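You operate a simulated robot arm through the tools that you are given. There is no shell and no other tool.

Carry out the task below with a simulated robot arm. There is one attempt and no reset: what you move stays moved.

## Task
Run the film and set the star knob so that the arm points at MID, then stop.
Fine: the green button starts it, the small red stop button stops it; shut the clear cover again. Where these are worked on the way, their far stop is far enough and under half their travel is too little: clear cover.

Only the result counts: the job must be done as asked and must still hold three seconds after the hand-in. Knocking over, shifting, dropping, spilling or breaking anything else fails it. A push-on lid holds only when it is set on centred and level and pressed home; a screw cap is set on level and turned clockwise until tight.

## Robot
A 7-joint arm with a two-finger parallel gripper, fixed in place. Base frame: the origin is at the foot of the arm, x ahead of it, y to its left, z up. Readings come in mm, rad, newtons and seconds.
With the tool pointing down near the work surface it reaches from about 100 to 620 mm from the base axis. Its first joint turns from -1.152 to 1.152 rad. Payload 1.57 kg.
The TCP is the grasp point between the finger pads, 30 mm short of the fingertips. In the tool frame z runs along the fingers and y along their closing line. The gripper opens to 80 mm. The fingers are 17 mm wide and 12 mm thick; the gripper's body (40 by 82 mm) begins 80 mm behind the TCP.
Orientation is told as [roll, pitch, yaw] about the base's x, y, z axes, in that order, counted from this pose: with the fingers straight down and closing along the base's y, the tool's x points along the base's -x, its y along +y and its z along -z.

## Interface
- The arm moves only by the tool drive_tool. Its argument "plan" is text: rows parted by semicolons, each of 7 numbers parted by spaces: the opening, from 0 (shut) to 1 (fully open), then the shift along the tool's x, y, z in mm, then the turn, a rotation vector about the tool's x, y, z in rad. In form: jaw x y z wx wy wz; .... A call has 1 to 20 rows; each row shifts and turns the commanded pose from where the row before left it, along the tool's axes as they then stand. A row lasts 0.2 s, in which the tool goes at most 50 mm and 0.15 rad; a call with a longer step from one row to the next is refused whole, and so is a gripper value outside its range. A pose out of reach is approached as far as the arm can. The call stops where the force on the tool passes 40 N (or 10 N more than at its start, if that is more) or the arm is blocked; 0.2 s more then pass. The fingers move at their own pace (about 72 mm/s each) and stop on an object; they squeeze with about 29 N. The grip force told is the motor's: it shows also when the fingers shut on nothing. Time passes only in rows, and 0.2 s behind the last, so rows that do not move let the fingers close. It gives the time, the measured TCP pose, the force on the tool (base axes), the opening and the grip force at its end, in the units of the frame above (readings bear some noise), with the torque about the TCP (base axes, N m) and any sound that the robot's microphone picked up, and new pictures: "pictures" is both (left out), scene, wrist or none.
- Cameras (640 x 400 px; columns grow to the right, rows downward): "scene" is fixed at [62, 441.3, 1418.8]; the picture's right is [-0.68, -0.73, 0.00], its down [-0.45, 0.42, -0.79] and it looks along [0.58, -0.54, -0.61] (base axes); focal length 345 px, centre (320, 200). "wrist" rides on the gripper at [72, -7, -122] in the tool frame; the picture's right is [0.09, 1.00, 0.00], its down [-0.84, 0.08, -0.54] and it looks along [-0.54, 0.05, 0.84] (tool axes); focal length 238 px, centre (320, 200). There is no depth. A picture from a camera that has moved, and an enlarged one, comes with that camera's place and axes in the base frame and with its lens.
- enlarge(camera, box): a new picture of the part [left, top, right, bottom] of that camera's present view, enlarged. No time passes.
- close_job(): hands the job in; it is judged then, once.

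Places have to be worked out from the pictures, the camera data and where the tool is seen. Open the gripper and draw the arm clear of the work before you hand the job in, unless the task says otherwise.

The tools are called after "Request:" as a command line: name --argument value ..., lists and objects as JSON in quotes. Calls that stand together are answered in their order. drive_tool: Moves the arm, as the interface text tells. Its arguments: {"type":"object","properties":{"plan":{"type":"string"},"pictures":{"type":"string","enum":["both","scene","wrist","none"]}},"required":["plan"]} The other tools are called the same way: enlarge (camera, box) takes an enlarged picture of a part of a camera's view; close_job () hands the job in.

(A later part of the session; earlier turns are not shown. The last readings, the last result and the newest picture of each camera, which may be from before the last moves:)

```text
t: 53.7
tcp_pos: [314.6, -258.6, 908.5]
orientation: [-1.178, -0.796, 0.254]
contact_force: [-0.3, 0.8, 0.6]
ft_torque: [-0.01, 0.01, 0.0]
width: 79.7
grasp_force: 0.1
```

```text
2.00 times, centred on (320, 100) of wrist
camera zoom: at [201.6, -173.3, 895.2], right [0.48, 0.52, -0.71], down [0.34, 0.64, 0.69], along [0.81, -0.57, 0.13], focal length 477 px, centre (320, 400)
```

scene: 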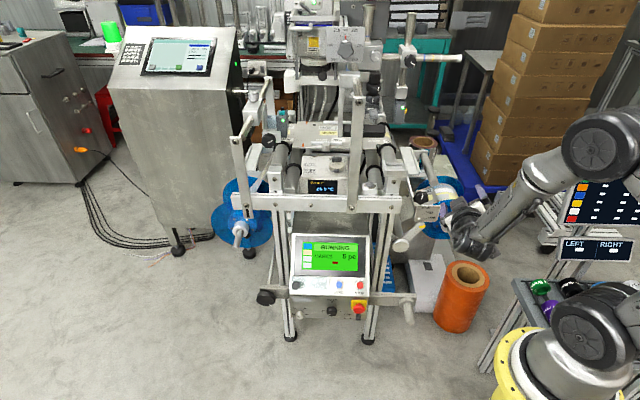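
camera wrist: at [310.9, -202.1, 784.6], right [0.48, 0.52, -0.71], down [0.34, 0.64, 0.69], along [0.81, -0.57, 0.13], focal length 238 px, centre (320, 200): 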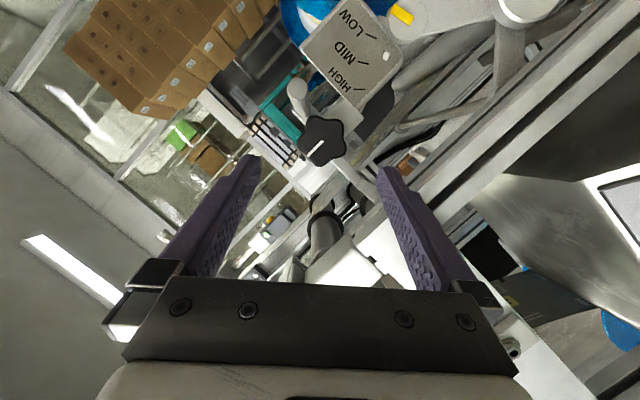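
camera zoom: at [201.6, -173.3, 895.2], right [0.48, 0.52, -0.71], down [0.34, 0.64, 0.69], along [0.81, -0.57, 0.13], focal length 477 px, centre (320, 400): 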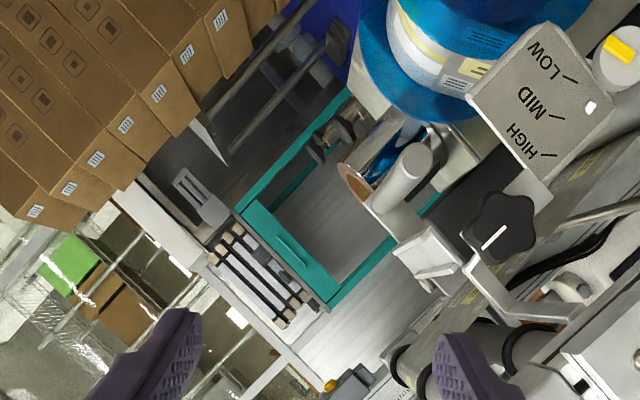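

The pointer hasn't moved from just below LOW, so counter-clockwise has no effect and clockwise must be the way. I regrip where I released, since the arm has about 0.7 rad of clockwise room from there, and will ratchet the knob clockwise.

Request:
drive_tool --plan "1 2 29 27 0 0 0;1 2 29 27 0 0 0;1 2 29 27 0 0 0;1 2 29 27 0 0 0;1 -1 1.2 25 0 0 0;1 0 0 25 0 0 0;1 0 0 15 0 0 0;1 0 0 10 0 0 0;0.6 0 0 0 0 0 0;0.4 0 0 0 0 0 0;0.3 0 0 0 0 0 0;0.3 0 0 0 0 0 0;0.3 0 0 0 0 0 0" --pictures "wrist"

Request:
enlarge --camera "wrist" --box '[200, 80, 440, 240]'

```text
t: 56.5
tcp_pos: [463.2, -347.1, 776.5]
orientation: [-1.177, -0.795, 0.253]
contact_force: [5.3, -6.3, -5.3]
ft_torque: [0.15, 0.12, 0.34]
width: 44.1
grasp_force: 45.3
camera wrist: at [351.1, -263.7, 763.6], right [0.48, 0.52, -0.71], down [0.34, 0.64, 0.69], along [0.81, -0.57, 0.13], focal length 238 px, centre (320, 200)
```

wrist: 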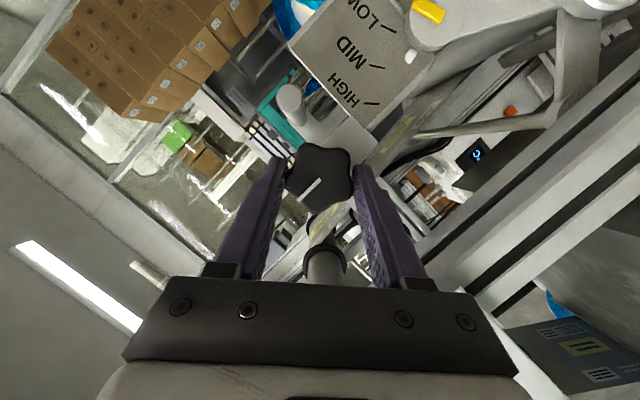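

```text
2.50 times, centred on (320, 160) of wrist
camera zoom: at [351.1, -263.7, 763.6], right [0.48, 0.52, -0.71], down [0.34, 0.64, 0.69], along [0.81, -0.57, 0.13], focal length 596 px, centre (320, 300)
```

zoom: 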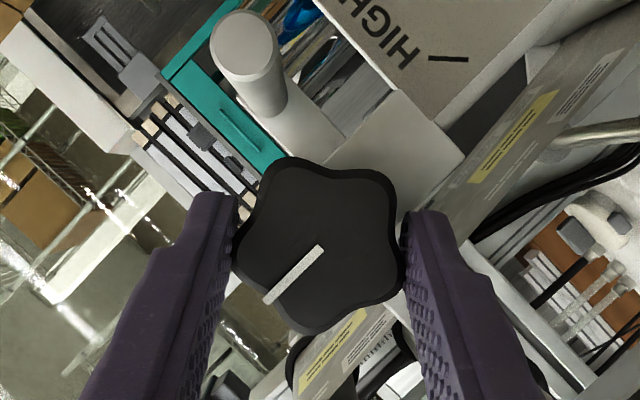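

The pointer's yellow tip looks shifted relative to the white pin compared with before. I check it in enlarged views before turning further.

Request:
enlarge --camera "scene" --box '[375, 170, 485, 260]'

Request:
enlarge --camera "wrist" --box '[300, 0, 500, 120]'

```text
4.44 times, centred on (430, 215) of scene
camera zoom: at [62.2, 441.1, 1418.9], right [-0.68, -0.73, 0.0], down [-0.45, 0.42, -0.79], along [0.58, -0.54, -0.61], focal length 1534 px, centre (-169, 133)
```

zoom: 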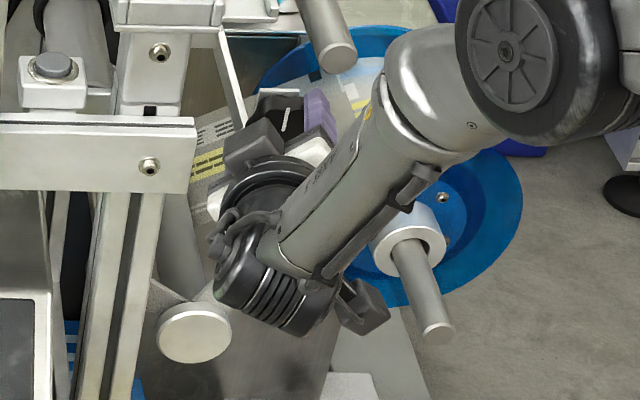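

```text
3.20 times, centred on (400, 60) of wrist
camera zoom: at [351.1, -263.7, 763.6], right [0.48, 0.52, -0.71], down [0.34, 0.64, 0.69], along [0.81, -0.57, 0.13], focal length 763 px, centre (64, 648)
```

zoom: 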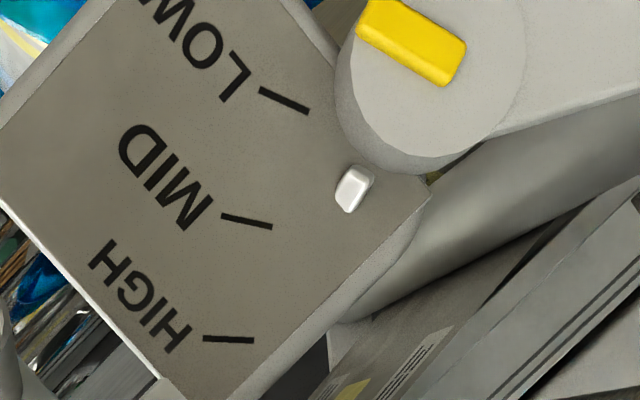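

The yellow stripe lies just past LOW, parallel to the ticks. I now turn the knob clockwise 0.6 rad and see how the stripe moves.

Request:
drive_tool --plan "0.3 0 -0.86 0 -0.0404 -0.0011 0.1131;0.3 0 -0.86 0 -0.0404 -0.0011 0.1131;0.3 0 -0.86 0 -0.0404 -0.0011 0.1131;0.3 0 -0.86 0 -0.0404 -0.0011 0.1131;0.3 0 -0.86 0 -0.0404 -0.0011 0.1131;0.3 0 0 0 0 0 0;0.3 0 0 0 0 0 0" --pictures "wrist"

Request:
enlarge --camera "wrist" --box '[200, 0, 440, 200]'

Request:
enlarge --camera "scene" --box '[375, 170, 485, 260]'

```text
t: 58.1
tcp_pos: [461.5, -350.0, 778.7]
orientation: [-0.29, -1.204, -0.523]
contact_force: [12.2, 9.3, -11.9]
ft_torque: [0.19, 0.0, 1.02]
width: 43.9
grasp_force: 45.2
camera wrist: at [357.4, -257.4, 754.8], right [0.68, 0.71, -0.19], down [-0.03, 0.28, 0.96], along [0.73, -0.65, 0.21], focal length 238 px, centre (320, 200)
```

wrist: 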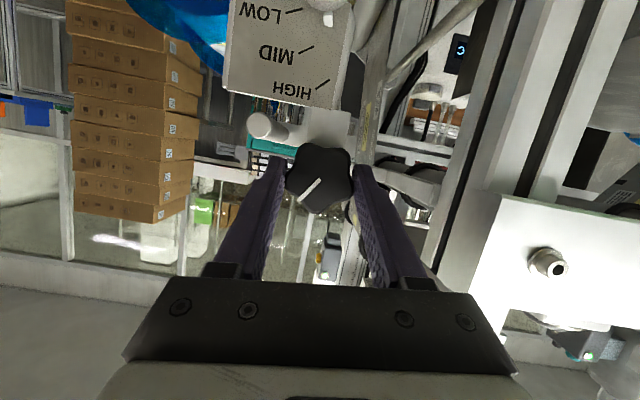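

```text
2.00 times, centred on (320, 100) of wrist
camera zoom: at [357.4, -257.4, 754.8], right [0.68, 0.71, -0.19], down [-0.03, 0.28, 0.96], along [0.73, -0.65, 0.21], focal length 477 px, centre (320, 400)
```

zoom: 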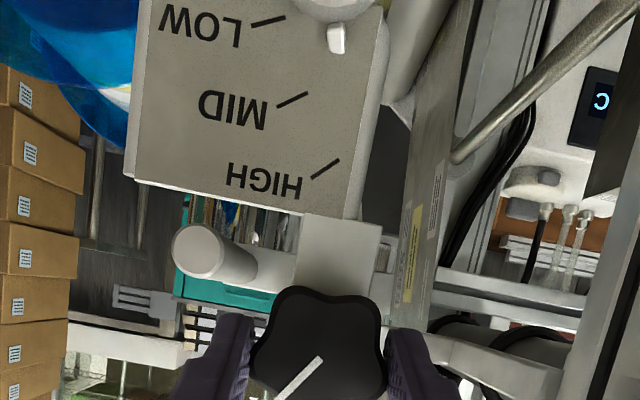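

```text
4.44 times, centred on (430, 215) of scene
camera zoom: at [62.4, 441.4, 1418.8], right [-0.68, -0.73, 0.0], down [-0.45, 0.42, -0.79], along [0.58, -0.54, -0.61], focal length 1534 px, centre (-169, 133)
```

zoom: 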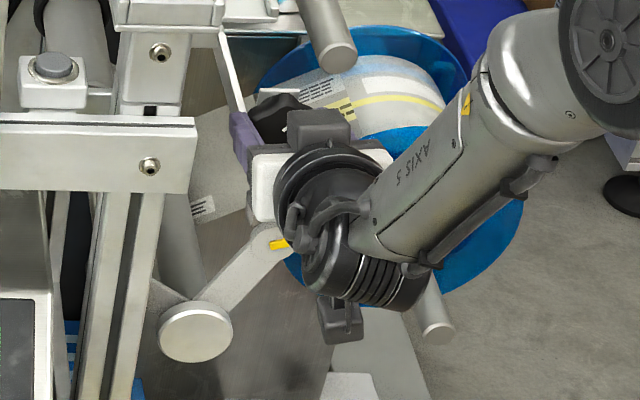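

The pointer seems to wobble a little around LOW by itself, so I need to judge its mean. The knob is back near its starting angle; I ratchet: release, back off, turn the tool back 36°, and regrip on the next lobe position.

Request:
drive_tool --plan "0.6 0 0 0 0 0 0;1 0.5 1 0 0 0 0;1 7.4 0.2 -20.7 0 0 0;1 0 0.9 0 0.0424 0.0011 -0.1185;1 0 0.9 0 0.0424 0.0011 -0.1185;1 0 0.9 0 0.0424 0.0011 -0.1185;1 0 0.9 0 0.0424 0.0011 -0.1185;1 0 0.9 0 0.0424 0.0011 -0.1185;1 0 0 0 0 0 0" --pictures "wrist"

Request:
enlarge --camera "wrist" --box '[200, 80, 440, 240]'

```text
t: 60.1
tcp_pos: [450.0, -330.7, 777.0]
orientation: [-1.201, -0.769, 0.268]
contact_force: [-0.6, -0.3, 0.5]
ft_torque: [0.0, 0.01, -0.04]
width: 79.9
grasp_force: 0.0
camera wrist: at [336.8, -247.6, 764.8], right [0.46, 0.5, -0.73], down [0.35, 0.65, 0.67], along [0.81, -0.57, 0.12], focal length 238 px, centre (320, 200)
```

wrist: 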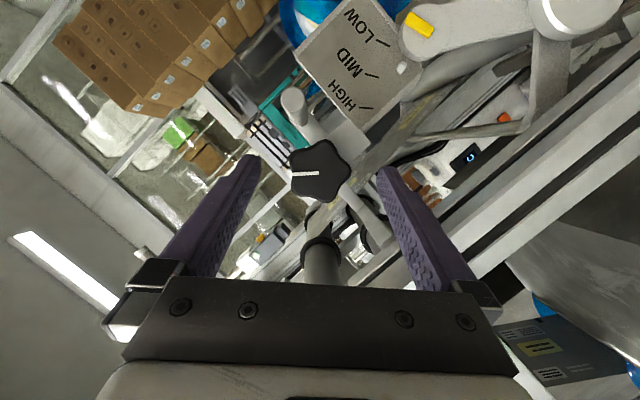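

```text
2.50 times, centred on (320, 160) of wrist
camera zoom: at [336.8, -247.6, 764.8], right [0.46, 0.5, -0.73], down [0.35, 0.65, 0.67], along [0.81, -0.57, 0.12], focal length 596 px, centre (320, 300)
```

zoom: 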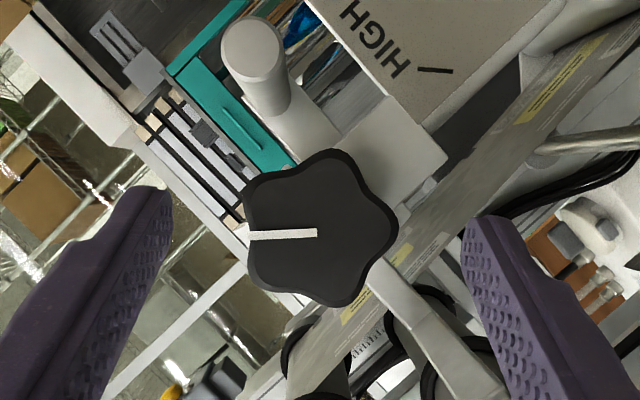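

A lobe now lies on the closing line on the other side. I advance, grip and turn clockwise another 0.63 rad.

Request:
drive_tool --plan "1 -3.7 -0.1 10.3 0 0 0;1 -3.7 -0.1 10.4 0 0 0;0.6 0 0 0 0 0 0;0.4 0 0 0 0 0 0;0.3 0 0 0 0 0 0;0.3 0 0 0 0 0 0;0.3 0 0 0 0 0 0;0.3 0 -0.9 0 -0.0424 -0.0011 0.1185;0.3 0 -0.9 0 -0.0424 -0.0011 0.1185;0.3 0 -0.9 0 -0.0424 -0.0011 0.1185;0.3 0 -0.9 0 -0.0424 -0.0011 0.1185;0.3 0 -0.9 0 -0.0424 -0.0011 0.1185;0.3 0 0 0 0 0 0;0.3 0 0 0 0 0 0" --pictures "both"

Request:
enlarge --camera "wrist" --box '[200, 0, 440, 200]'

Request:
enlarge --camera "scene" --box '[375, 170, 485, 260]'

```text
t: 63.1
tcp_pos: [461.9, -350.8, 780.1]
orientation: [-0.288, -1.208, -0.529]
contact_force: [-3.6, 6.5, 2.0]
ft_torque: [0.02, -0.01, 0.79]
width: 43.9
grasp_force: 45.2
camera wrist: at [358.2, -257.0, 755.9], right [0.68, 0.71, -0.19], down [-0.03, 0.28, 0.96], along [0.73, -0.65, 0.21], focal length 238 px, centre (320, 200)
```

scene: 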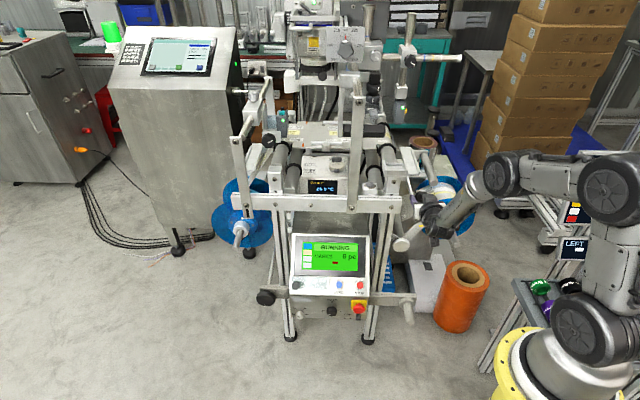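
wrist: 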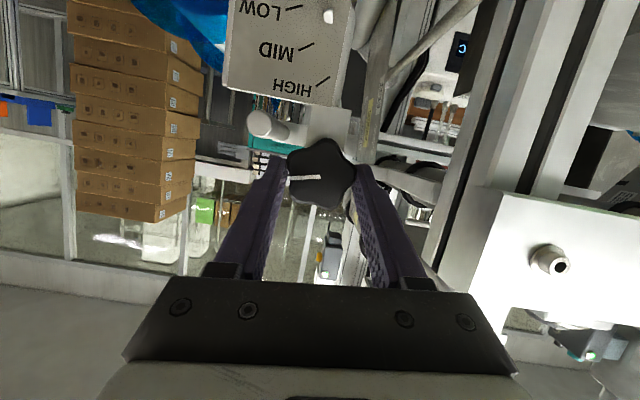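

```text
2.00 times, centred on (320, 100) of wrist
camera zoom: at [358.2, -257.0, 755.9], right [0.68, 0.71, -0.19], down [-0.03, 0.28, 0.96], along [0.73, -0.65, 0.21], focal length 477 px, centre (320, 400)
```

zoom: 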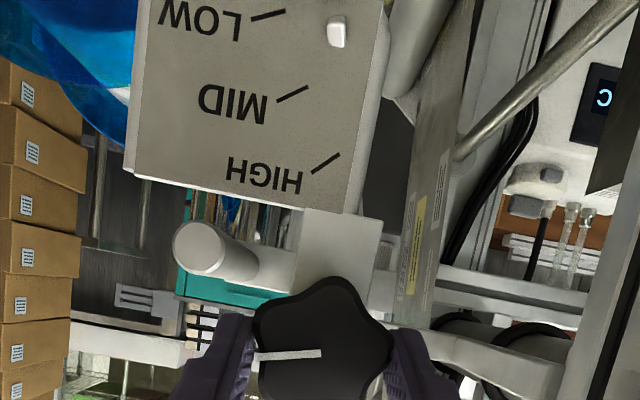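

```text
4.44 times, centred on (430, 215) of scene
camera zoom: at [61.9, 441.5, 1418.8], right [-0.68, -0.73, 0.0], down [-0.45, 0.42, -0.79], along [0.58, -0.54, -0.61], focal length 1534 px, centre (-169, 133)
```

zoom: 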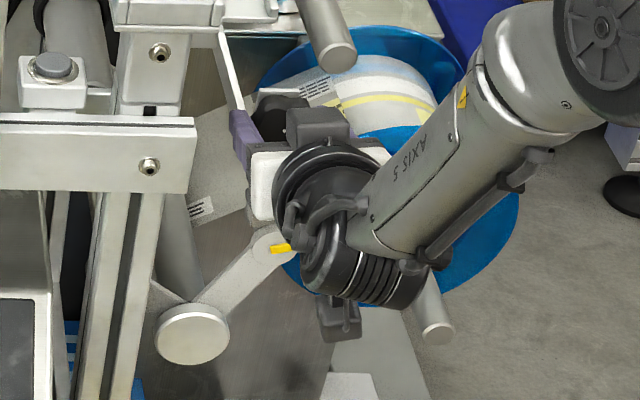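

I need a better reading of the pointer, so I zoom tightly on the arm tip from the scene camera and let a little time pass between looks.

Request:
enlarge --camera "scene" --box '[395, 195, 455, 255]'

Request:
drive_tool --plan "0.3 0 0 0 0 0 0;0.3 0 0 0 0 0 0;0.3 0 0 0 0 0 0;0.3 0 0 0 0 0 0;0.3 0 0 0 0 0 0" --pictures "none"

Request:
enlarge --camera "scene" --box '[395, 195, 455, 255]'

Request:
drive_tool --plan "0.3 0 0 0 0 0 0;0.3 0 0 0 0 0 0;0.3 0 0 0 0 0 0;0.3 0 0 0 0 0 0;0.3 0 0 0 0 0 0" --pictures "none"

Request:
enlarge --camera "scene" --box '[395, 195, 455, 255]'

```text
6.67 times, centred on (425, 225) of scene
camera zoom: at [61.9, 441.5, 1418.8], right [-0.68, -0.73, 0.0], down [-0.45, 0.42, -0.79], along [0.58, -0.54, -0.61], focal length 2301 px, centre (-380, 33)
```

zoom: 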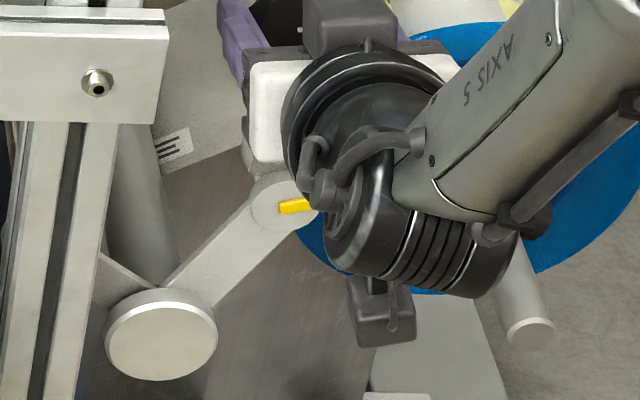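

```text
t: 64.3
tcp_pos: [461.9, -349.6, 779.2]
orientation: [-0.289, -1.206, -0.529]
contact_force: [-7.0, 8.0, 0.9]
ft_torque: [0.04, 0.02, 0.45]
width: 43.8
grasp_force: 44.9
```

```text
6.67 times, centred on (425, 225) of scene
camera zoom: at [61.8, 441.5, 1418.8], right [-0.68, -0.73, 0.0], down [-0.45, 0.42, -0.79], along [0.58, -0.54, -0.61], focal length 2301 px, centre (-380, 33)
```

zoom: 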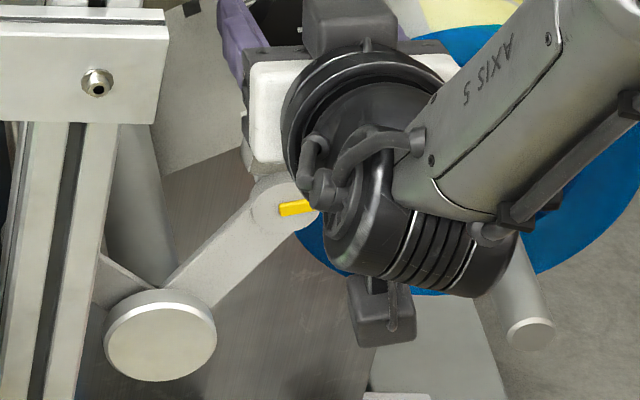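

```text
t: 65.5
tcp_pos: [461.4, -350.5, 779.9]
orientation: [-0.29, -1.205, -0.528]
contact_force: [-8.4, 7.9, -1.0]
ft_torque: [0.13, 0.17, 0.48]
width: 43.8
grasp_force: 44.8
```

```text
6.67 times, centred on (425, 225) of scene
camera zoom: at [61.8, 441.5, 1418.8], right [-0.68, -0.73, 0.0], down [-0.45, 0.42, -0.79], along [0.58, -0.54, -0.61], focal length 2301 px, centre (-380, 33)
```

zoom: 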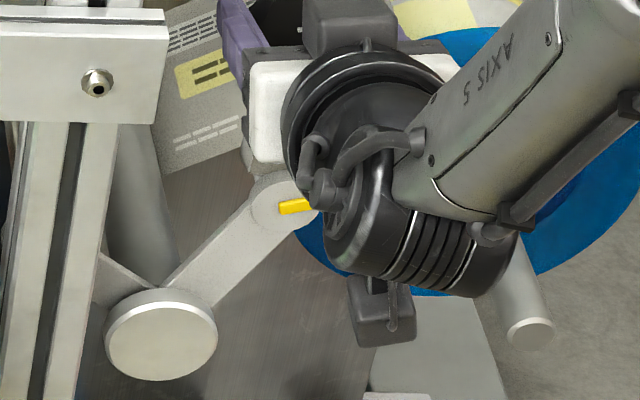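

The tip is steady over two seconds, with no real wobble. I release and draw back for an unobstructed look at knob angle +0.63 rad.

Request:
drive_tool --plan "0.6 0 0 0 0 0 0;1 0 0 0 0 0 0;1 7.4 0.2 -20.7 0 0 0;1 0 0 -30 0 0 0;1 -20.6 -24.4 -34.9 0 0 0;1 -20.6 -24.4 -34.9 0 0 0;1 -20.6 -24.4 -34.9 0 0 0;1 0 0 0 0 0 0" --pictures "scene"

Request:
enlarge --camera "scene" --box '[395, 195, 455, 255]'

Request:
enlarge --camera "scene" --box '[375, 170, 485, 260]'

```text
t: 67.3
tcp_pos: [325.9, -287.2, 887.4]
orientation: [-0.295, -1.206, -0.529]
contact_force: [0.1, 0.2, -0.2]
ft_torque: [-0.01, -0.01, 0.02]
width: 80.0
grasp_force: 0.1
out of reach, approached as far as the arm can: row 7
```

scene: 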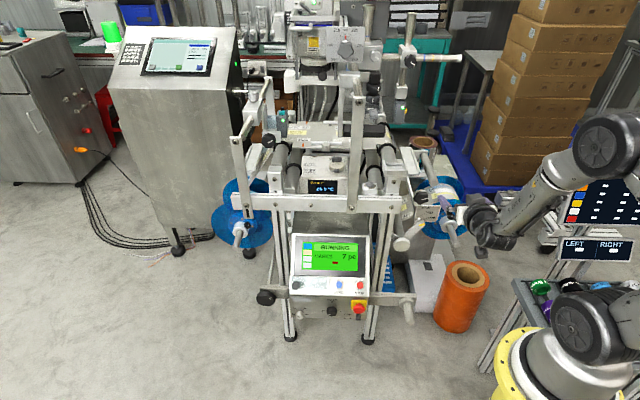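

```text
6.67 times, centred on (425, 225) of scene
camera zoom: at [62.0, 441.3, 1418.8], right [-0.68, -0.73, 0.0], down [-0.45, 0.42, -0.79], along [0.58, -0.54, -0.61], focal length 2301 px, centre (-380, 33)
```

zoom: 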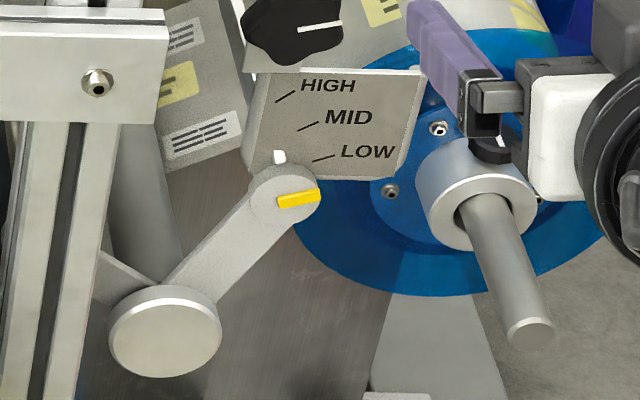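

```text
4.44 times, centred on (430, 215) of scene
camera zoom: at [62.0, 441.3, 1418.8], right [-0.68, -0.73, 0.0], down [-0.45, 0.42, -0.79], along [0.58, -0.54, -0.61], focal length 1534 px, centre (-169, 133)
```

zoom: 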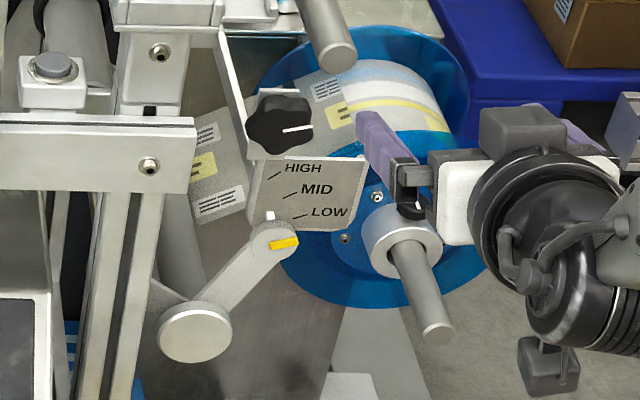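

Now it's clear: clockwise raises the arm, and the stripe tilt went from about 15.7° to 20°. LOW is about 23° and MID about 30°, so roughly 1.3–1.5 rad more is needed. I return to the pre-grip pose with the tool turned back 0.63 rad.

Request:
drive_tool --plan "1 0 0 0 0.0424 0.0011 -0.1185;1 0 0 0 0.0424 0.0011 -0.1185;1 0 0 0 0.0424 0.0011 -0.1185;1 0 0 0 0.0424 0.0011 -0.1185;1 0 0 0 0.0424 0.0011 -0.1185;1 0 0 0 0 0 0" --pictures "none"

```text
t: 68.7
tcp_pos: [326.0, -287.1, 887.7]
orientation: [-1.199, -0.769, 0.269]
contact_force: [-0.7, 0.4, -0.3]
ft_torque: [0.0, 0.01, 0.0]
width: 80.0
grasp_force: 0.1
```

The orientation matches the earlier pre-grip pose, so I travel to (450,-331,777).

Request:
drive_tool --plan "1 0 29 31.4 0 0 0;1 0 29 31.4 0 0 0;1 0 29 31.4 0 0 0;1 0 29 31.4 0 0 0;1 0 0 0 0 0 0" --pictures "wrist"

Request:
enlarge --camera "wrist" --box '[200, 80, 440, 240]'

Request:
enlarge --camera "wrist" --box '[300, 0, 500, 120]'

```text
t: 69.9
tcp_pos: [448.5, -329.6, 775.1]
orientation: [-1.198, -0.77, 0.268]
contact_force: [0.0, -0.9, -0.3]
ft_torque: [0.02, 0.0, 0.0]
width: 80.0
grasp_force: 0.1
camera wrist: at [336.5, -245.3, 763.0], right [0.46, 0.5, -0.73], down [0.35, 0.65, 0.67], along [0.81, -0.57, 0.12], focal length 238 px, centre (320, 200)
```

wrist: 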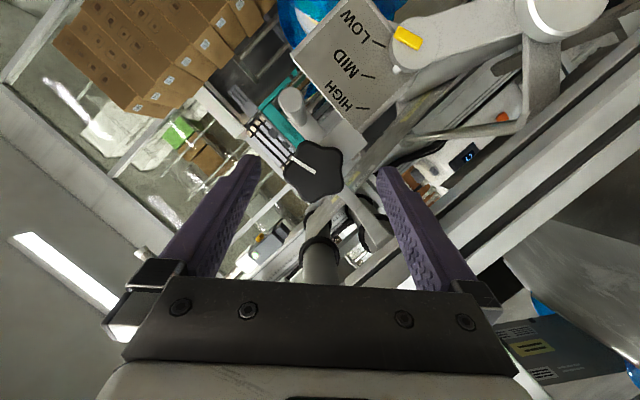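

```text
2.50 times, centred on (320, 160) of wrist
camera zoom: at [336.5, -245.3, 763.0], right [0.46, 0.5, -0.73], down [0.35, 0.65, 0.67], along [0.81, -0.57, 0.12], focal length 596 px, centre (320, 300)
```

zoom: 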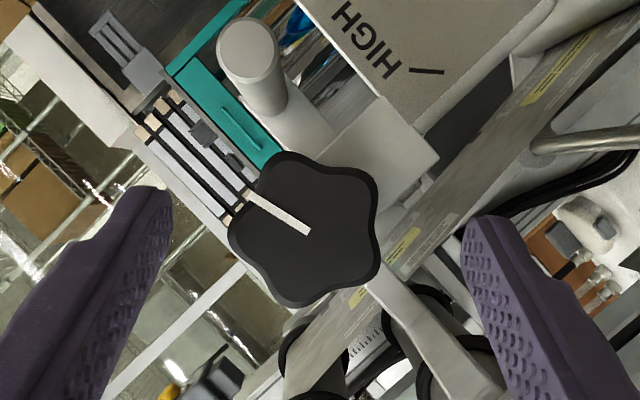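

```text
3.20 times, centred on (400, 60) of wrist
camera zoom: at [336.5, -245.3, 763.0], right [0.46, 0.5, -0.73], down [0.35, 0.65, 0.67], along [0.81, -0.57, 0.12], focal length 763 px, centre (64, 648)
```

zoom: 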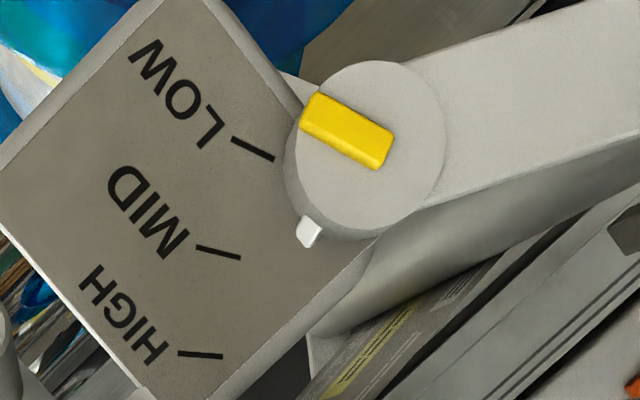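

This pre-grip pose gives a clear view of the pointer: the stripe is close to LOW, a little under it. I shift 3 mm to centre on the knob, grip and turn another 0.63 rad clockwise.

Request:
drive_tool --plan "1 -3.7 -3.1 10.3 0 0 0;1 -3.7 -0.1 10.4 0 0 0;0.6 0 0 0 0 0 0;0.4 0 0 0 0 0 0;0.3 0 0 0 0 0 0;0.3 0 0 0 0 0 0;0.3 0 -0.9 0 -0.0424 -0.0011 0.1185;0.3 0 -0.9 0 -0.0424 -0.0011 0.1185;0.3 0 -0.9 0 -0.0424 -0.0011 0.1185;0.3 0 -0.9 0 -0.0424 -0.0011 0.1185;0.3 0 -0.9 0 -0.0424 -0.0011 0.1185;0.3 0 0 0 0 0 0;0.3 0 0 0 0 0 0" --pictures "wrist"

Request:
enlarge --camera "wrist" --box '[200, 0, 440, 200]'

```text
t: 72.7
tcp_pos: [460.9, -350.4, 779.9]
orientation: [-0.285, -1.206, -0.528]
contact_force: [17.6, 8.6, -14.7]
ft_torque: [0.38, 0.14, 0.51]
width: 44.1
grasp_force: 45.7
camera wrist: at [357.3, -256.7, 756.8], right [0.68, 0.71, -0.19], down [-0.03, 0.28, 0.96], along [0.73, -0.65, 0.21], focal length 238 px, centre (320, 200)
```

wrist: 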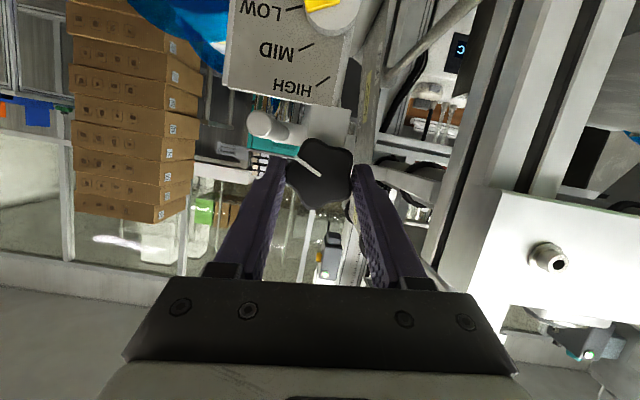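

```text
2.00 times, centred on (320, 100) of wrist
camera zoom: at [357.3, -256.7, 756.8], right [0.68, 0.71, -0.19], down [-0.03, 0.28, 0.96], along [0.73, -0.65, 0.21], focal length 477 px, centre (320, 400)
```

zoom: 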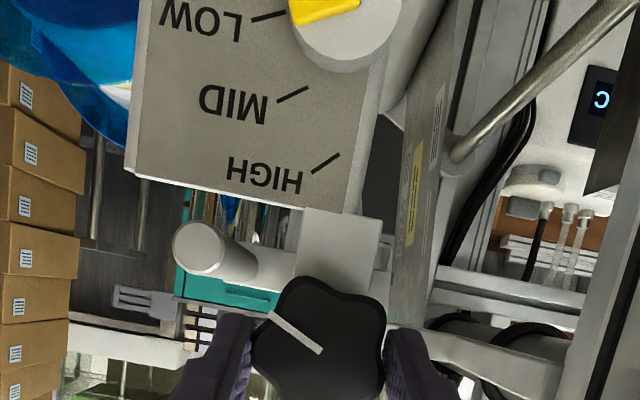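

The arm is rising: the stripe is now at LOW. I release, turn the tool back and check from the pre-grip pose.

Request:
drive_tool --plan "0.6 0 0 0 0 0 0;1 0.5 1 0 0 0 0;1 7.4 0.2 -20.7 0 0 0;1 0 0.9 0 0.0424 0.0011 -0.1185;1 0 0.9 0 0.0424 0.0011 -0.1185;1 0 0.9 0 0.0424 0.0011 -0.1185;1 0 0.9 0 0.0424 0.0011 -0.1185;1 0 0.9 0 0.0424 0.0011 -0.1185;1 0 0 0 0 0 0" --pictures "wrist"

Request:
enlarge --camera "wrist" --box '[200, 80, 440, 240]'

Request:
enlarge --camera "wrist" --box '[300, 0, 500, 120]'

```text
t: 74.7
tcp_pos: [449.0, -331.3, 778.3]
orientation: [-1.201, -0.769, 0.271]
contact_force: [-0.1, -0.8, -0.3]
ft_torque: [-0.01, -0.01, 0.03]
width: 79.8
grasp_force: 0.0
camera wrist: at [335.7, -246.9, 766.8], right [0.46, 0.5, -0.73], down [0.35, 0.65, 0.67], along [0.81, -0.57, 0.12], focal length 238 px, centre (320, 200)
```

wrist: 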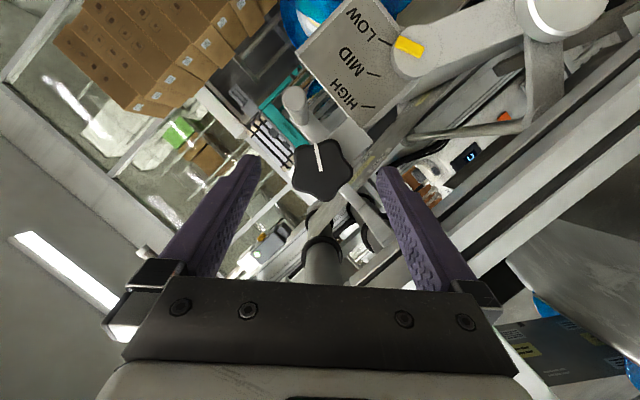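

```text
2.50 times, centred on (320, 160) of wrist
camera zoom: at [335.7, -246.9, 766.8], right [0.46, 0.5, -0.73], down [0.35, 0.65, 0.67], along [0.81, -0.57, 0.12], focal length 596 px, centre (320, 300)
```

zoom: 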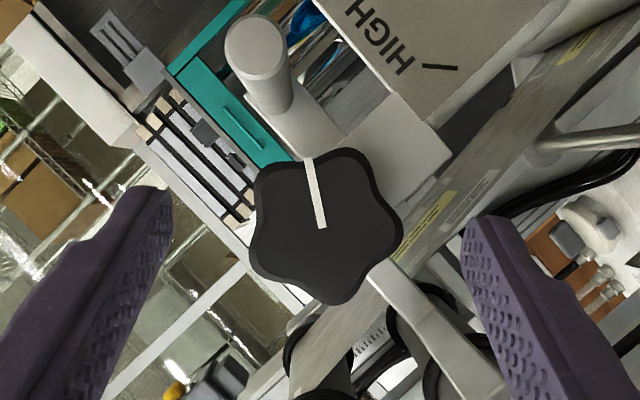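

```text
3.20 times, centred on (400, 60) of wrist
camera zoom: at [335.7, -246.9, 766.8], right [0.46, 0.5, -0.73], down [0.35, 0.65, 0.67], along [0.81, -0.57, 0.12], focal length 763 px, centre (64, 648)
```

zoom: 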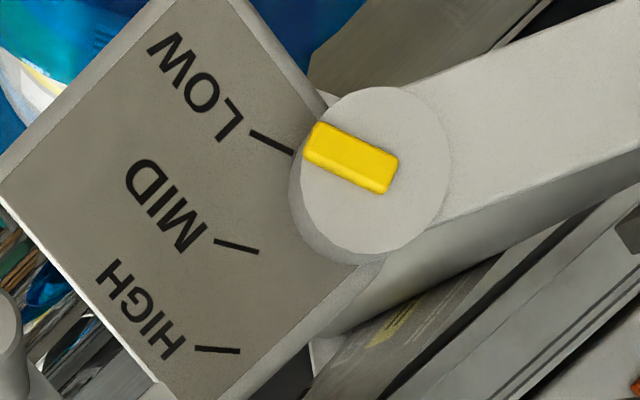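

By stripe direction the pointer now reads about LOW, roughly a third of a mark gained per step. I repeat the grip and clockwise turn.

Request:
drive_tool --plan "1 -3.7 1.9 10.3 0 0 0;1 -3.7 -0.1 10.4 0 0 0;0.6 0 0 0 0 0 0;0.4 0 0 0 0 0 0;0.3 0 0 0 0 0 0;0.3 0 0 0 0 0 0;0.3 0 -0.9 0 -0.0424 -0.0011 0.1185;0.3 0 -0.9 0 -0.0424 -0.0011 0.1185;0.3 0 -0.9 0 -0.0424 -0.0011 0.1185;0.3 0 -0.9 0 -0.0424 -0.0011 0.1185;0.3 0 -0.9 0 -0.0424 -0.0011 0.1185;0.3 0 0 0 0 0 0;0.3 0 0 0 0 0 0" --pictures "wrist"

Request:
enlarge --camera "wrist" --box '[200, 0, 440, 200]'

```text
t: 77.5
tcp_pos: [461.2, -350.0, 781.2]
orientation: [-0.288, -1.209, -0.53]
contact_force: [-24.9, 10.9, 19.5]
ft_torque: [-0.35, -0.19, 0.38]
width: 44.0
grasp_force: 44.9
camera wrist: at [358.1, -256.3, 756.6], right [0.68, 0.71, -0.19], down [-0.03, 0.28, 0.96], along [0.73, -0.65, 0.22], focal length 238 px, centre (320, 200)
```

wrist: 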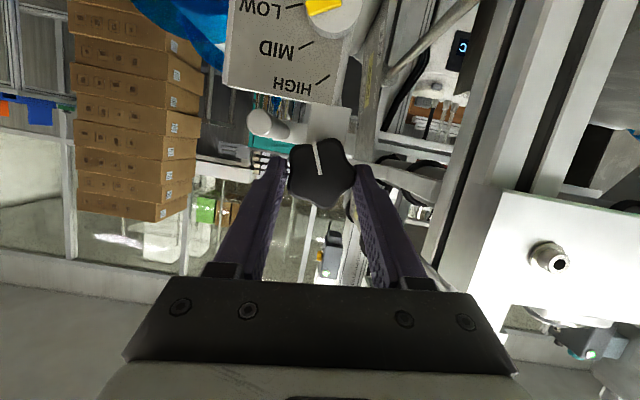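

```text
2.00 times, centred on (320, 100) of wrist
camera zoom: at [358.1, -256.3, 756.6], right [0.68, 0.71, -0.19], down [-0.03, 0.28, 0.96], along [0.73, -0.65, 0.22], focal length 477 px, centre (320, 400)
```

zoom: 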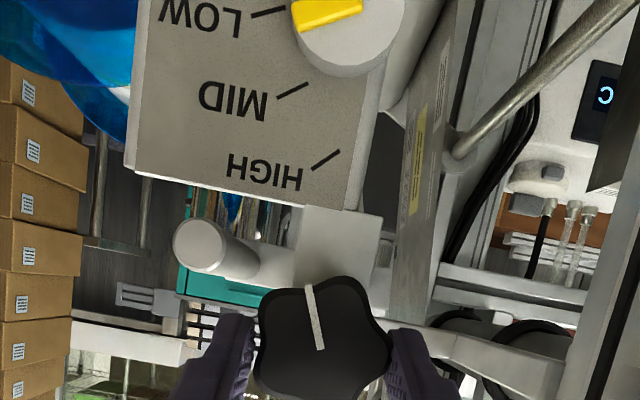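

The pointer keeps rising. The last grip pressed inward somewhat (30 N), so I ease 2 mm on release and repeat the ratchet.

Request:
drive_tool --plan "0.6 0 0 0 0 0 0;1 -0.5 -0.5 -1.5 0 0 0;1 7.4 0.2 -20.7 0 0 0;1 0 0.9 0 0.0424 0.0011 -0.1185;1 0 0.9 0 0.0424 0.0011 -0.1185;1 0 0.9 0 0.0424 0.0011 -0.1185;1 0 0.9 0 0.0424 0.0011 -0.1185;1 0 0.9 0 0.0424 0.0011 -0.1185;1 0 0 0 0 0 0" --pictures "wrist"

Request:
enlarge --camera "wrist" --box '[200, 80, 440, 240]'

Request:
enlarge --camera "wrist" --box '[300, 0, 500, 120]'

```text
t: 79.5
tcp_pos: [449.4, -329.4, 780.5]
orientation: [-1.201, -0.772, 0.268]
contact_force: [0.6, -0.3, -0.4]
ft_torque: [0.0, -0.02, 0.0]
width: 80.2
grasp_force: 0.1
camera wrist: at [336.2, -246.0, 767.3], right [0.46, 0.5, -0.73], down [0.35, 0.65, 0.67], along [0.81, -0.57, 0.12], focal length 238 px, centre (320, 200)
```

wrist: 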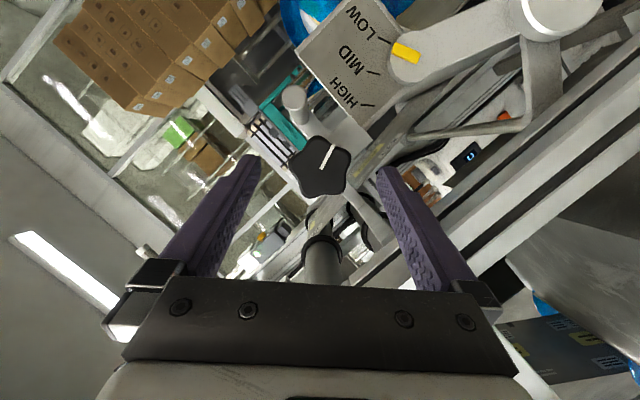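

```text
2.50 times, centred on (320, 160) of wrist
camera zoom: at [336.2, -246.0, 767.3], right [0.46, 0.5, -0.73], down [0.35, 0.65, 0.67], along [0.81, -0.57, 0.12], focal length 596 px, centre (320, 300)
```

zoom: 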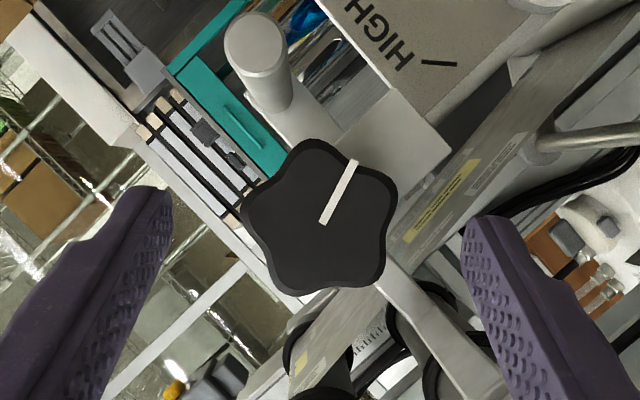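

```text
3.20 times, centred on (400, 60) of wrist
camera zoom: at [336.2, -246.0, 767.3], right [0.46, 0.5, -0.73], down [0.35, 0.65, 0.67], along [0.81, -0.57, 0.12], focal length 763 px, centre (64, 648)
```

zoom: 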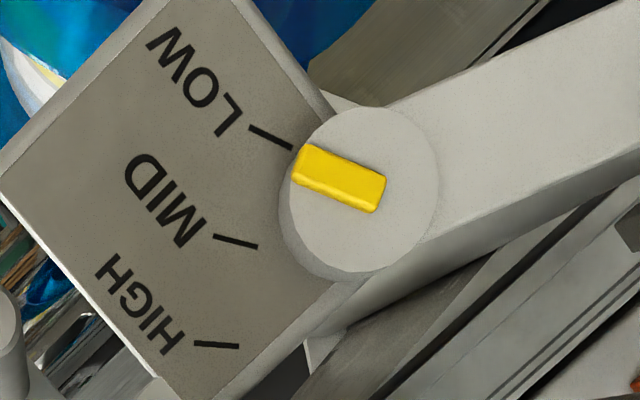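

About 0.3 of the way from LOW to MID now. I recentre (x +2.5, y -1.5 mm), grip and turn another 0.63 rad.

Request:
drive_tool --plan "1 -1.2 -1.6 10.3 0 0 0;1 -3.7 -0.1 10.4 0 0 0;0.6 0 0 0 0 0 0;0.4 0 0 0 0 0 0;0.3 0 0 0 0 0 0;0.3 0 0 0 0 0 0;0.3 0 -0.9 0 -0.0424 -0.0011 0.1185;0.3 0 -0.9 0 -0.0424 -0.0011 0.1185;0.3 0 -0.9 0 -0.0424 -0.0011 0.1185;0.3 0 -0.9 0 -0.0424 -0.0011 0.1185;0.3 0 -0.9 0 -0.0424 -0.0011 0.1185;0.3 0 0 0 0 0 0;0.3 0 0 0 0 0 0" --pictures "wrist"

Request:
enlarge --camera "wrist" --box '[200, 0, 440, 200]'

```text
t: 82.3
tcp_pos: [459.2, -347.7, 778.4]
orientation: [-0.284, -1.201, -0.528]
contact_force: [25.4, 4.9, -23.2]
ft_torque: [0.26, 0.04, 0.49]
width: 44.3
grasp_force: 45.3
camera wrist: at [355.5, -255.2, 756.0], right [0.68, 0.71, -0.19], down [-0.03, 0.28, 0.96], along [0.73, -0.65, 0.21], focal length 238 px, centre (320, 200)
```

wrist: 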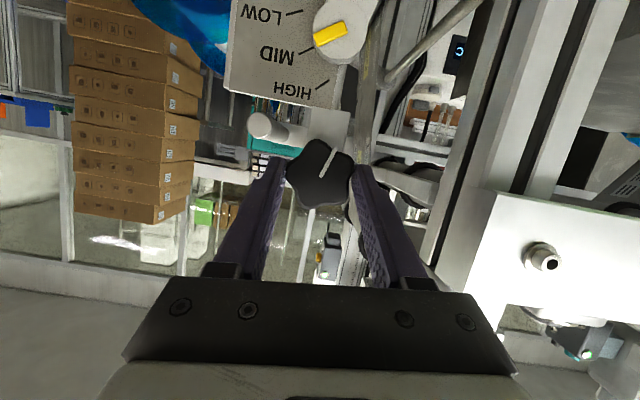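

```text
2.00 times, centred on (320, 100) of wrist
camera zoom: at [355.5, -255.2, 756.0], right [0.68, 0.71, -0.19], down [-0.03, 0.28, 0.96], along [0.73, -0.65, 0.21], focal length 477 px, centre (320, 400)
```

zoom: 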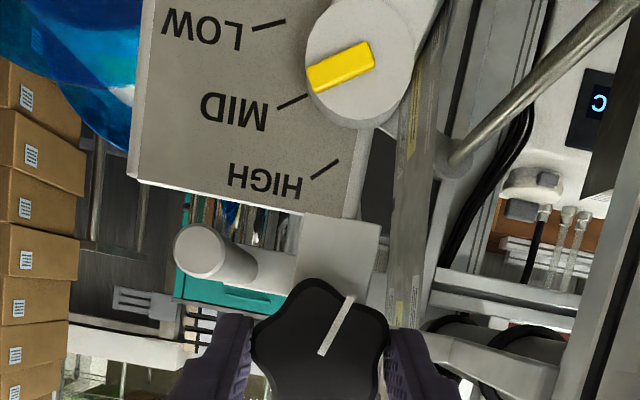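

It moved much further this time: by stripe direction (24.2° vs the MID tick at 24.3°) it points at MID. I wait two seconds to see whether it is settled.

Request:
drive_tool --plan "0.3 0 0 0 0 0 0;0.3 0 0 0 0 0 0;0.3 0 0 0 0 0 0;0.3 0 0 0 0 0 0;0.3 0 0 0 0 0 0;0.3 0 0 0 0 0 0;0.3 0 0 0 0 0 0;0.3 0 0 0 0 0 0;0.3 0 0 0 0 0 0;0.3 0 0 0 0 0 0" --pictures "wrist"

Request:
enlarge --camera "wrist" --box '[220, 0, 400, 110]'

```text
t: 84.5
tcp_pos: [459.1, -347.6, 778.5]
orientation: [-0.288, -1.2, -0.527]
contact_force: [19.6, 8.5, -22.1]
ft_torque: [0.32, 0.17, 0.77]
width: 44.5
grasp_force: 45.2
camera wrist: at [355.4, -255.2, 756.1], right [0.68, 0.71, -0.19], down [-0.02, 0.28, 0.96], along [0.73, -0.65, 0.21], focal length 238 px, centre (320, 200)
```

wrist: 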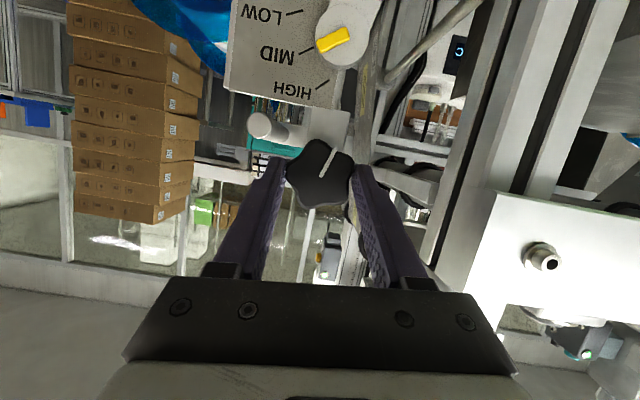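

```text
3.56 times, centred on (310, 55) of wrist
camera zoom: at [355.4, -255.2, 756.1], right [0.68, 0.71, -0.19], down [-0.02, 0.28, 0.96], along [0.73, -0.65, 0.21], focal length 848 px, centre (356, 716)
```

zoom: 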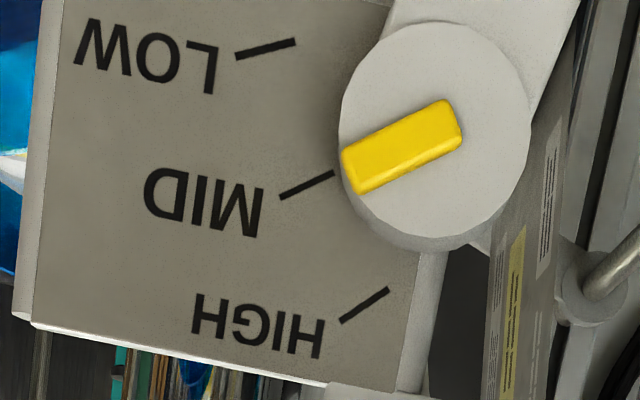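

The tip moved a little more in those two seconds, so the response is slow. I wait longer and measure again.

Request:
drive_tool --plan "0.3 0 0 0 0 0 0;0.3 0 0 0 0 0 0;0.3 0 0 0 0 0 0;0.3 0 0 0 0 0 0;0.3 0 0 0 0 0 0;0.3 0 0 0 0 0 0;0.3 0 0 0 0 0 0;0.3 0 0 0 0 0 0;0.3 0 0 0 0 0 0;0.3 0 0 0 0 0 0" --pictures "none"

Request:
enlarge --camera "wrist" --box '[220, 0, 400, 110]'

Request:
drive_tool --plan "0.3 0 0 0 0 0 0;0.3 0 0 0 0 0 0;0.3 0 0 0 0 0 0;0.3 0 0 0 0 0 0;0.3 0 0 0 0 0 0;0.3 0 0 0 0 0 0;0.3 0 0 0 0 0 0;0.3 0 0 0 0 0 0;0.3 0 0 0 0 0 0;0.3 0 0 0 0 0 0" --pictures "none"

Request:
enlarge --camera "wrist" --box '[220, 0, 400, 110]'

Request:
enlarge --camera "scene" --box '[395, 195, 455, 255]'

```text
t: 86.7
tcp_pos: [459.8, -347.9, 779.1]
orientation: [-0.287, -1.2, -0.528]
contact_force: [16.0, 10.2, -21.0]
ft_torque: [0.39, 0.22, 0.72]
width: 44.3
grasp_force: 44.8
```

```text
3.56 times, centred on (310, 55) of wrist
camera zoom: at [355.4, -255.2, 756.2], right [0.68, 0.71, -0.19], down [-0.03, 0.28, 0.96], along [0.73, -0.65, 0.21], focal length 848 px, centre (356, 716)
```

zoom: 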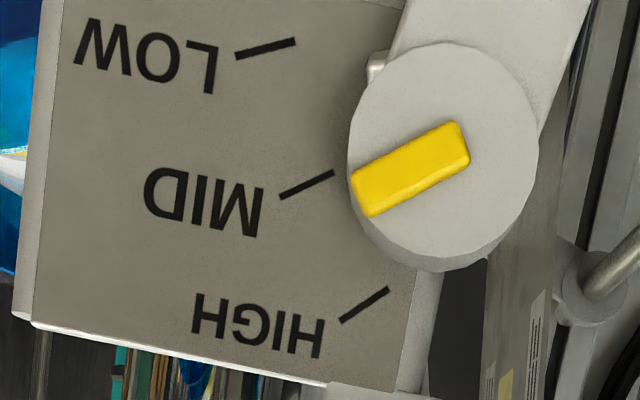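

```text
t: 88.9
tcp_pos: [459.1, -347.3, 777.7]
orientation: [-0.285, -1.201, -0.527]
contact_force: [14.4, 12.0, -19.5]
ft_torque: [0.4, 0.2, 0.73]
width: 44.4
grasp_force: 44.5
```

```text
3.56 times, centred on (310, 55) of wrist
camera zoom: at [355.4, -255.2, 756.2], right [0.68, 0.71, -0.19], down [-0.03, 0.28, 0.96], along [0.73, -0.65, 0.21], focal length 848 px, centre (356, 716)
```

zoom: 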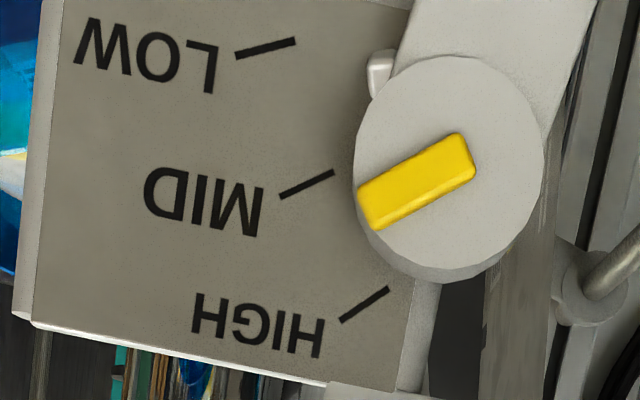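

```text
6.67 times, centred on (425, 225) of scene
camera zoom: at [62.6, 441.3, 1418.8], right [-0.68, -0.73, 0.0], down [-0.45, 0.42, -0.79], along [0.58, -0.54, -0.61], focal length 2301 px, centre (-380, 33)
```

zoom: 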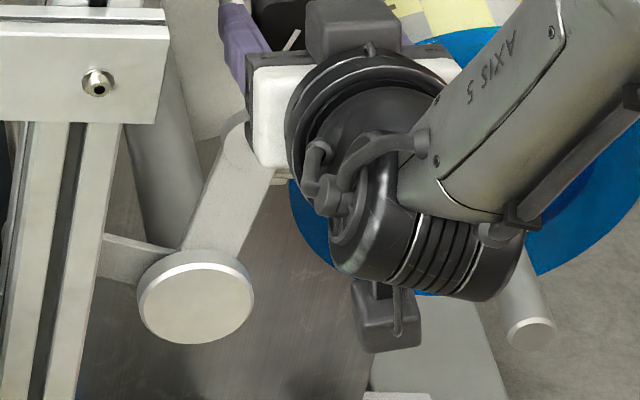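

The pointer is creeping toward its settled value, now slightly past MID, with a time constant of about 3 s. I release, turn the tool back to the viewing pose and let it settle before judging.

Request:
drive_tool --plan "0.6 0 0 0 0 0 0;1 0 0.5 0 0 0 0;1 7.4 0.2 -20.7 0 0 0;1 0 0.9 0 0.0424 0.0011 -0.1185;1 0 0.9 0 0.0424 0.0011 -0.1185;1 0 0.9 0 0.0424 0.0011 -0.1185;1 0 0.9 0 0.0424 0.0011 -0.1185;1 0 0.9 0 0.0424 0.0011 -0.1185;1 0 0 0 0 0 0;1 0 0 0 0 0 0;1 0 0 0 0 0 0;1 0 0 0 0 0 0;1 0 0 0 0 0 0;1 0 0 0 0 0 0;1 0 0 0 0 0 0;1 0 0 0 0 0 0;1 0 0 0 0 0 0;1 0 0 0 0 0 0" --pictures "wrist"

Request:
enlarge --camera "wrist" --box '[300, 0, 500, 120]'

Request:
enlarge --camera "wrist" --box '[200, 80, 440, 240]'

Request:
enlarge --camera "scene" --box '[395, 195, 455, 255]'

```text
t: 92.7
tcp_pos: [448.5, -330.9, 779.8]
orientation: [-1.199, -0.771, 0.267]
contact_force: [-0.4, 0.7, 0.3]
ft_torque: [0.04, 0.03, -0.02]
width: 80.1
grasp_force: 0.0
camera wrist: at [334.4, -246.1, 767.2], right [0.46, 0.5, -0.73], down [0.35, 0.65, 0.67], along [0.81, -0.57, 0.12], focal length 238 px, centre (320, 200)
```

wrist: 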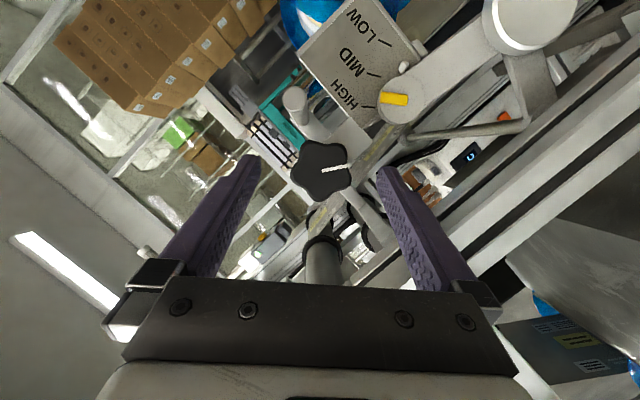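

```text
3.20 times, centred on (400, 60) of wrist
camera zoom: at [334.4, -246.1, 767.2], right [0.46, 0.5, -0.73], down [0.35, 0.65, 0.67], along [0.81, -0.57, 0.12], focal length 763 px, centre (64, 648)
```

zoom: 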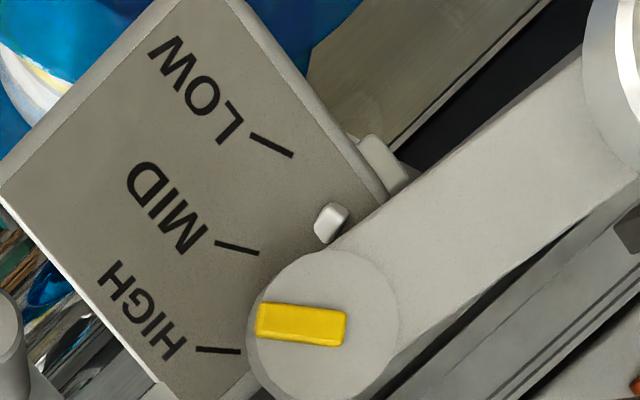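

```text
2.50 times, centred on (320, 160) of wrist
camera zoom: at [334.4, -246.1, 767.2], right [0.46, 0.5, -0.73], down [0.35, 0.65, 0.67], along [0.81, -0.57, 0.12], focal length 596 px, centre (320, 300)
```

zoom: 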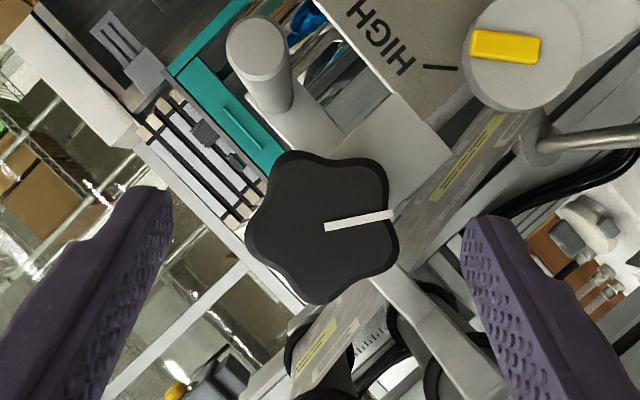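

```text
6.67 times, centred on (425, 225) of scene
camera zoom: at [62.0, 441.3, 1418.8], right [-0.68, -0.73, 0.0], down [-0.45, 0.42, -0.79], along [0.58, -0.54, -0.61], focal length 2301 px, centre (-380, 33)
```

zoom: 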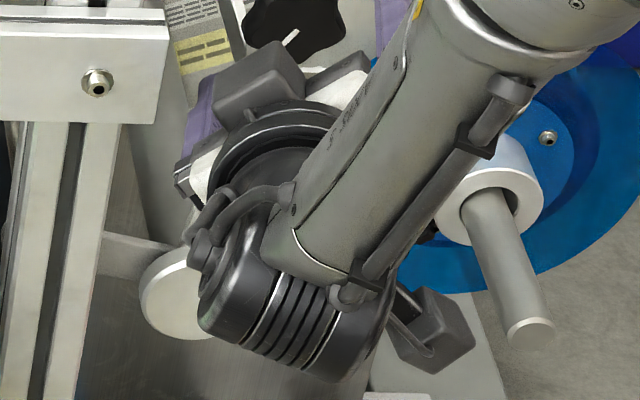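

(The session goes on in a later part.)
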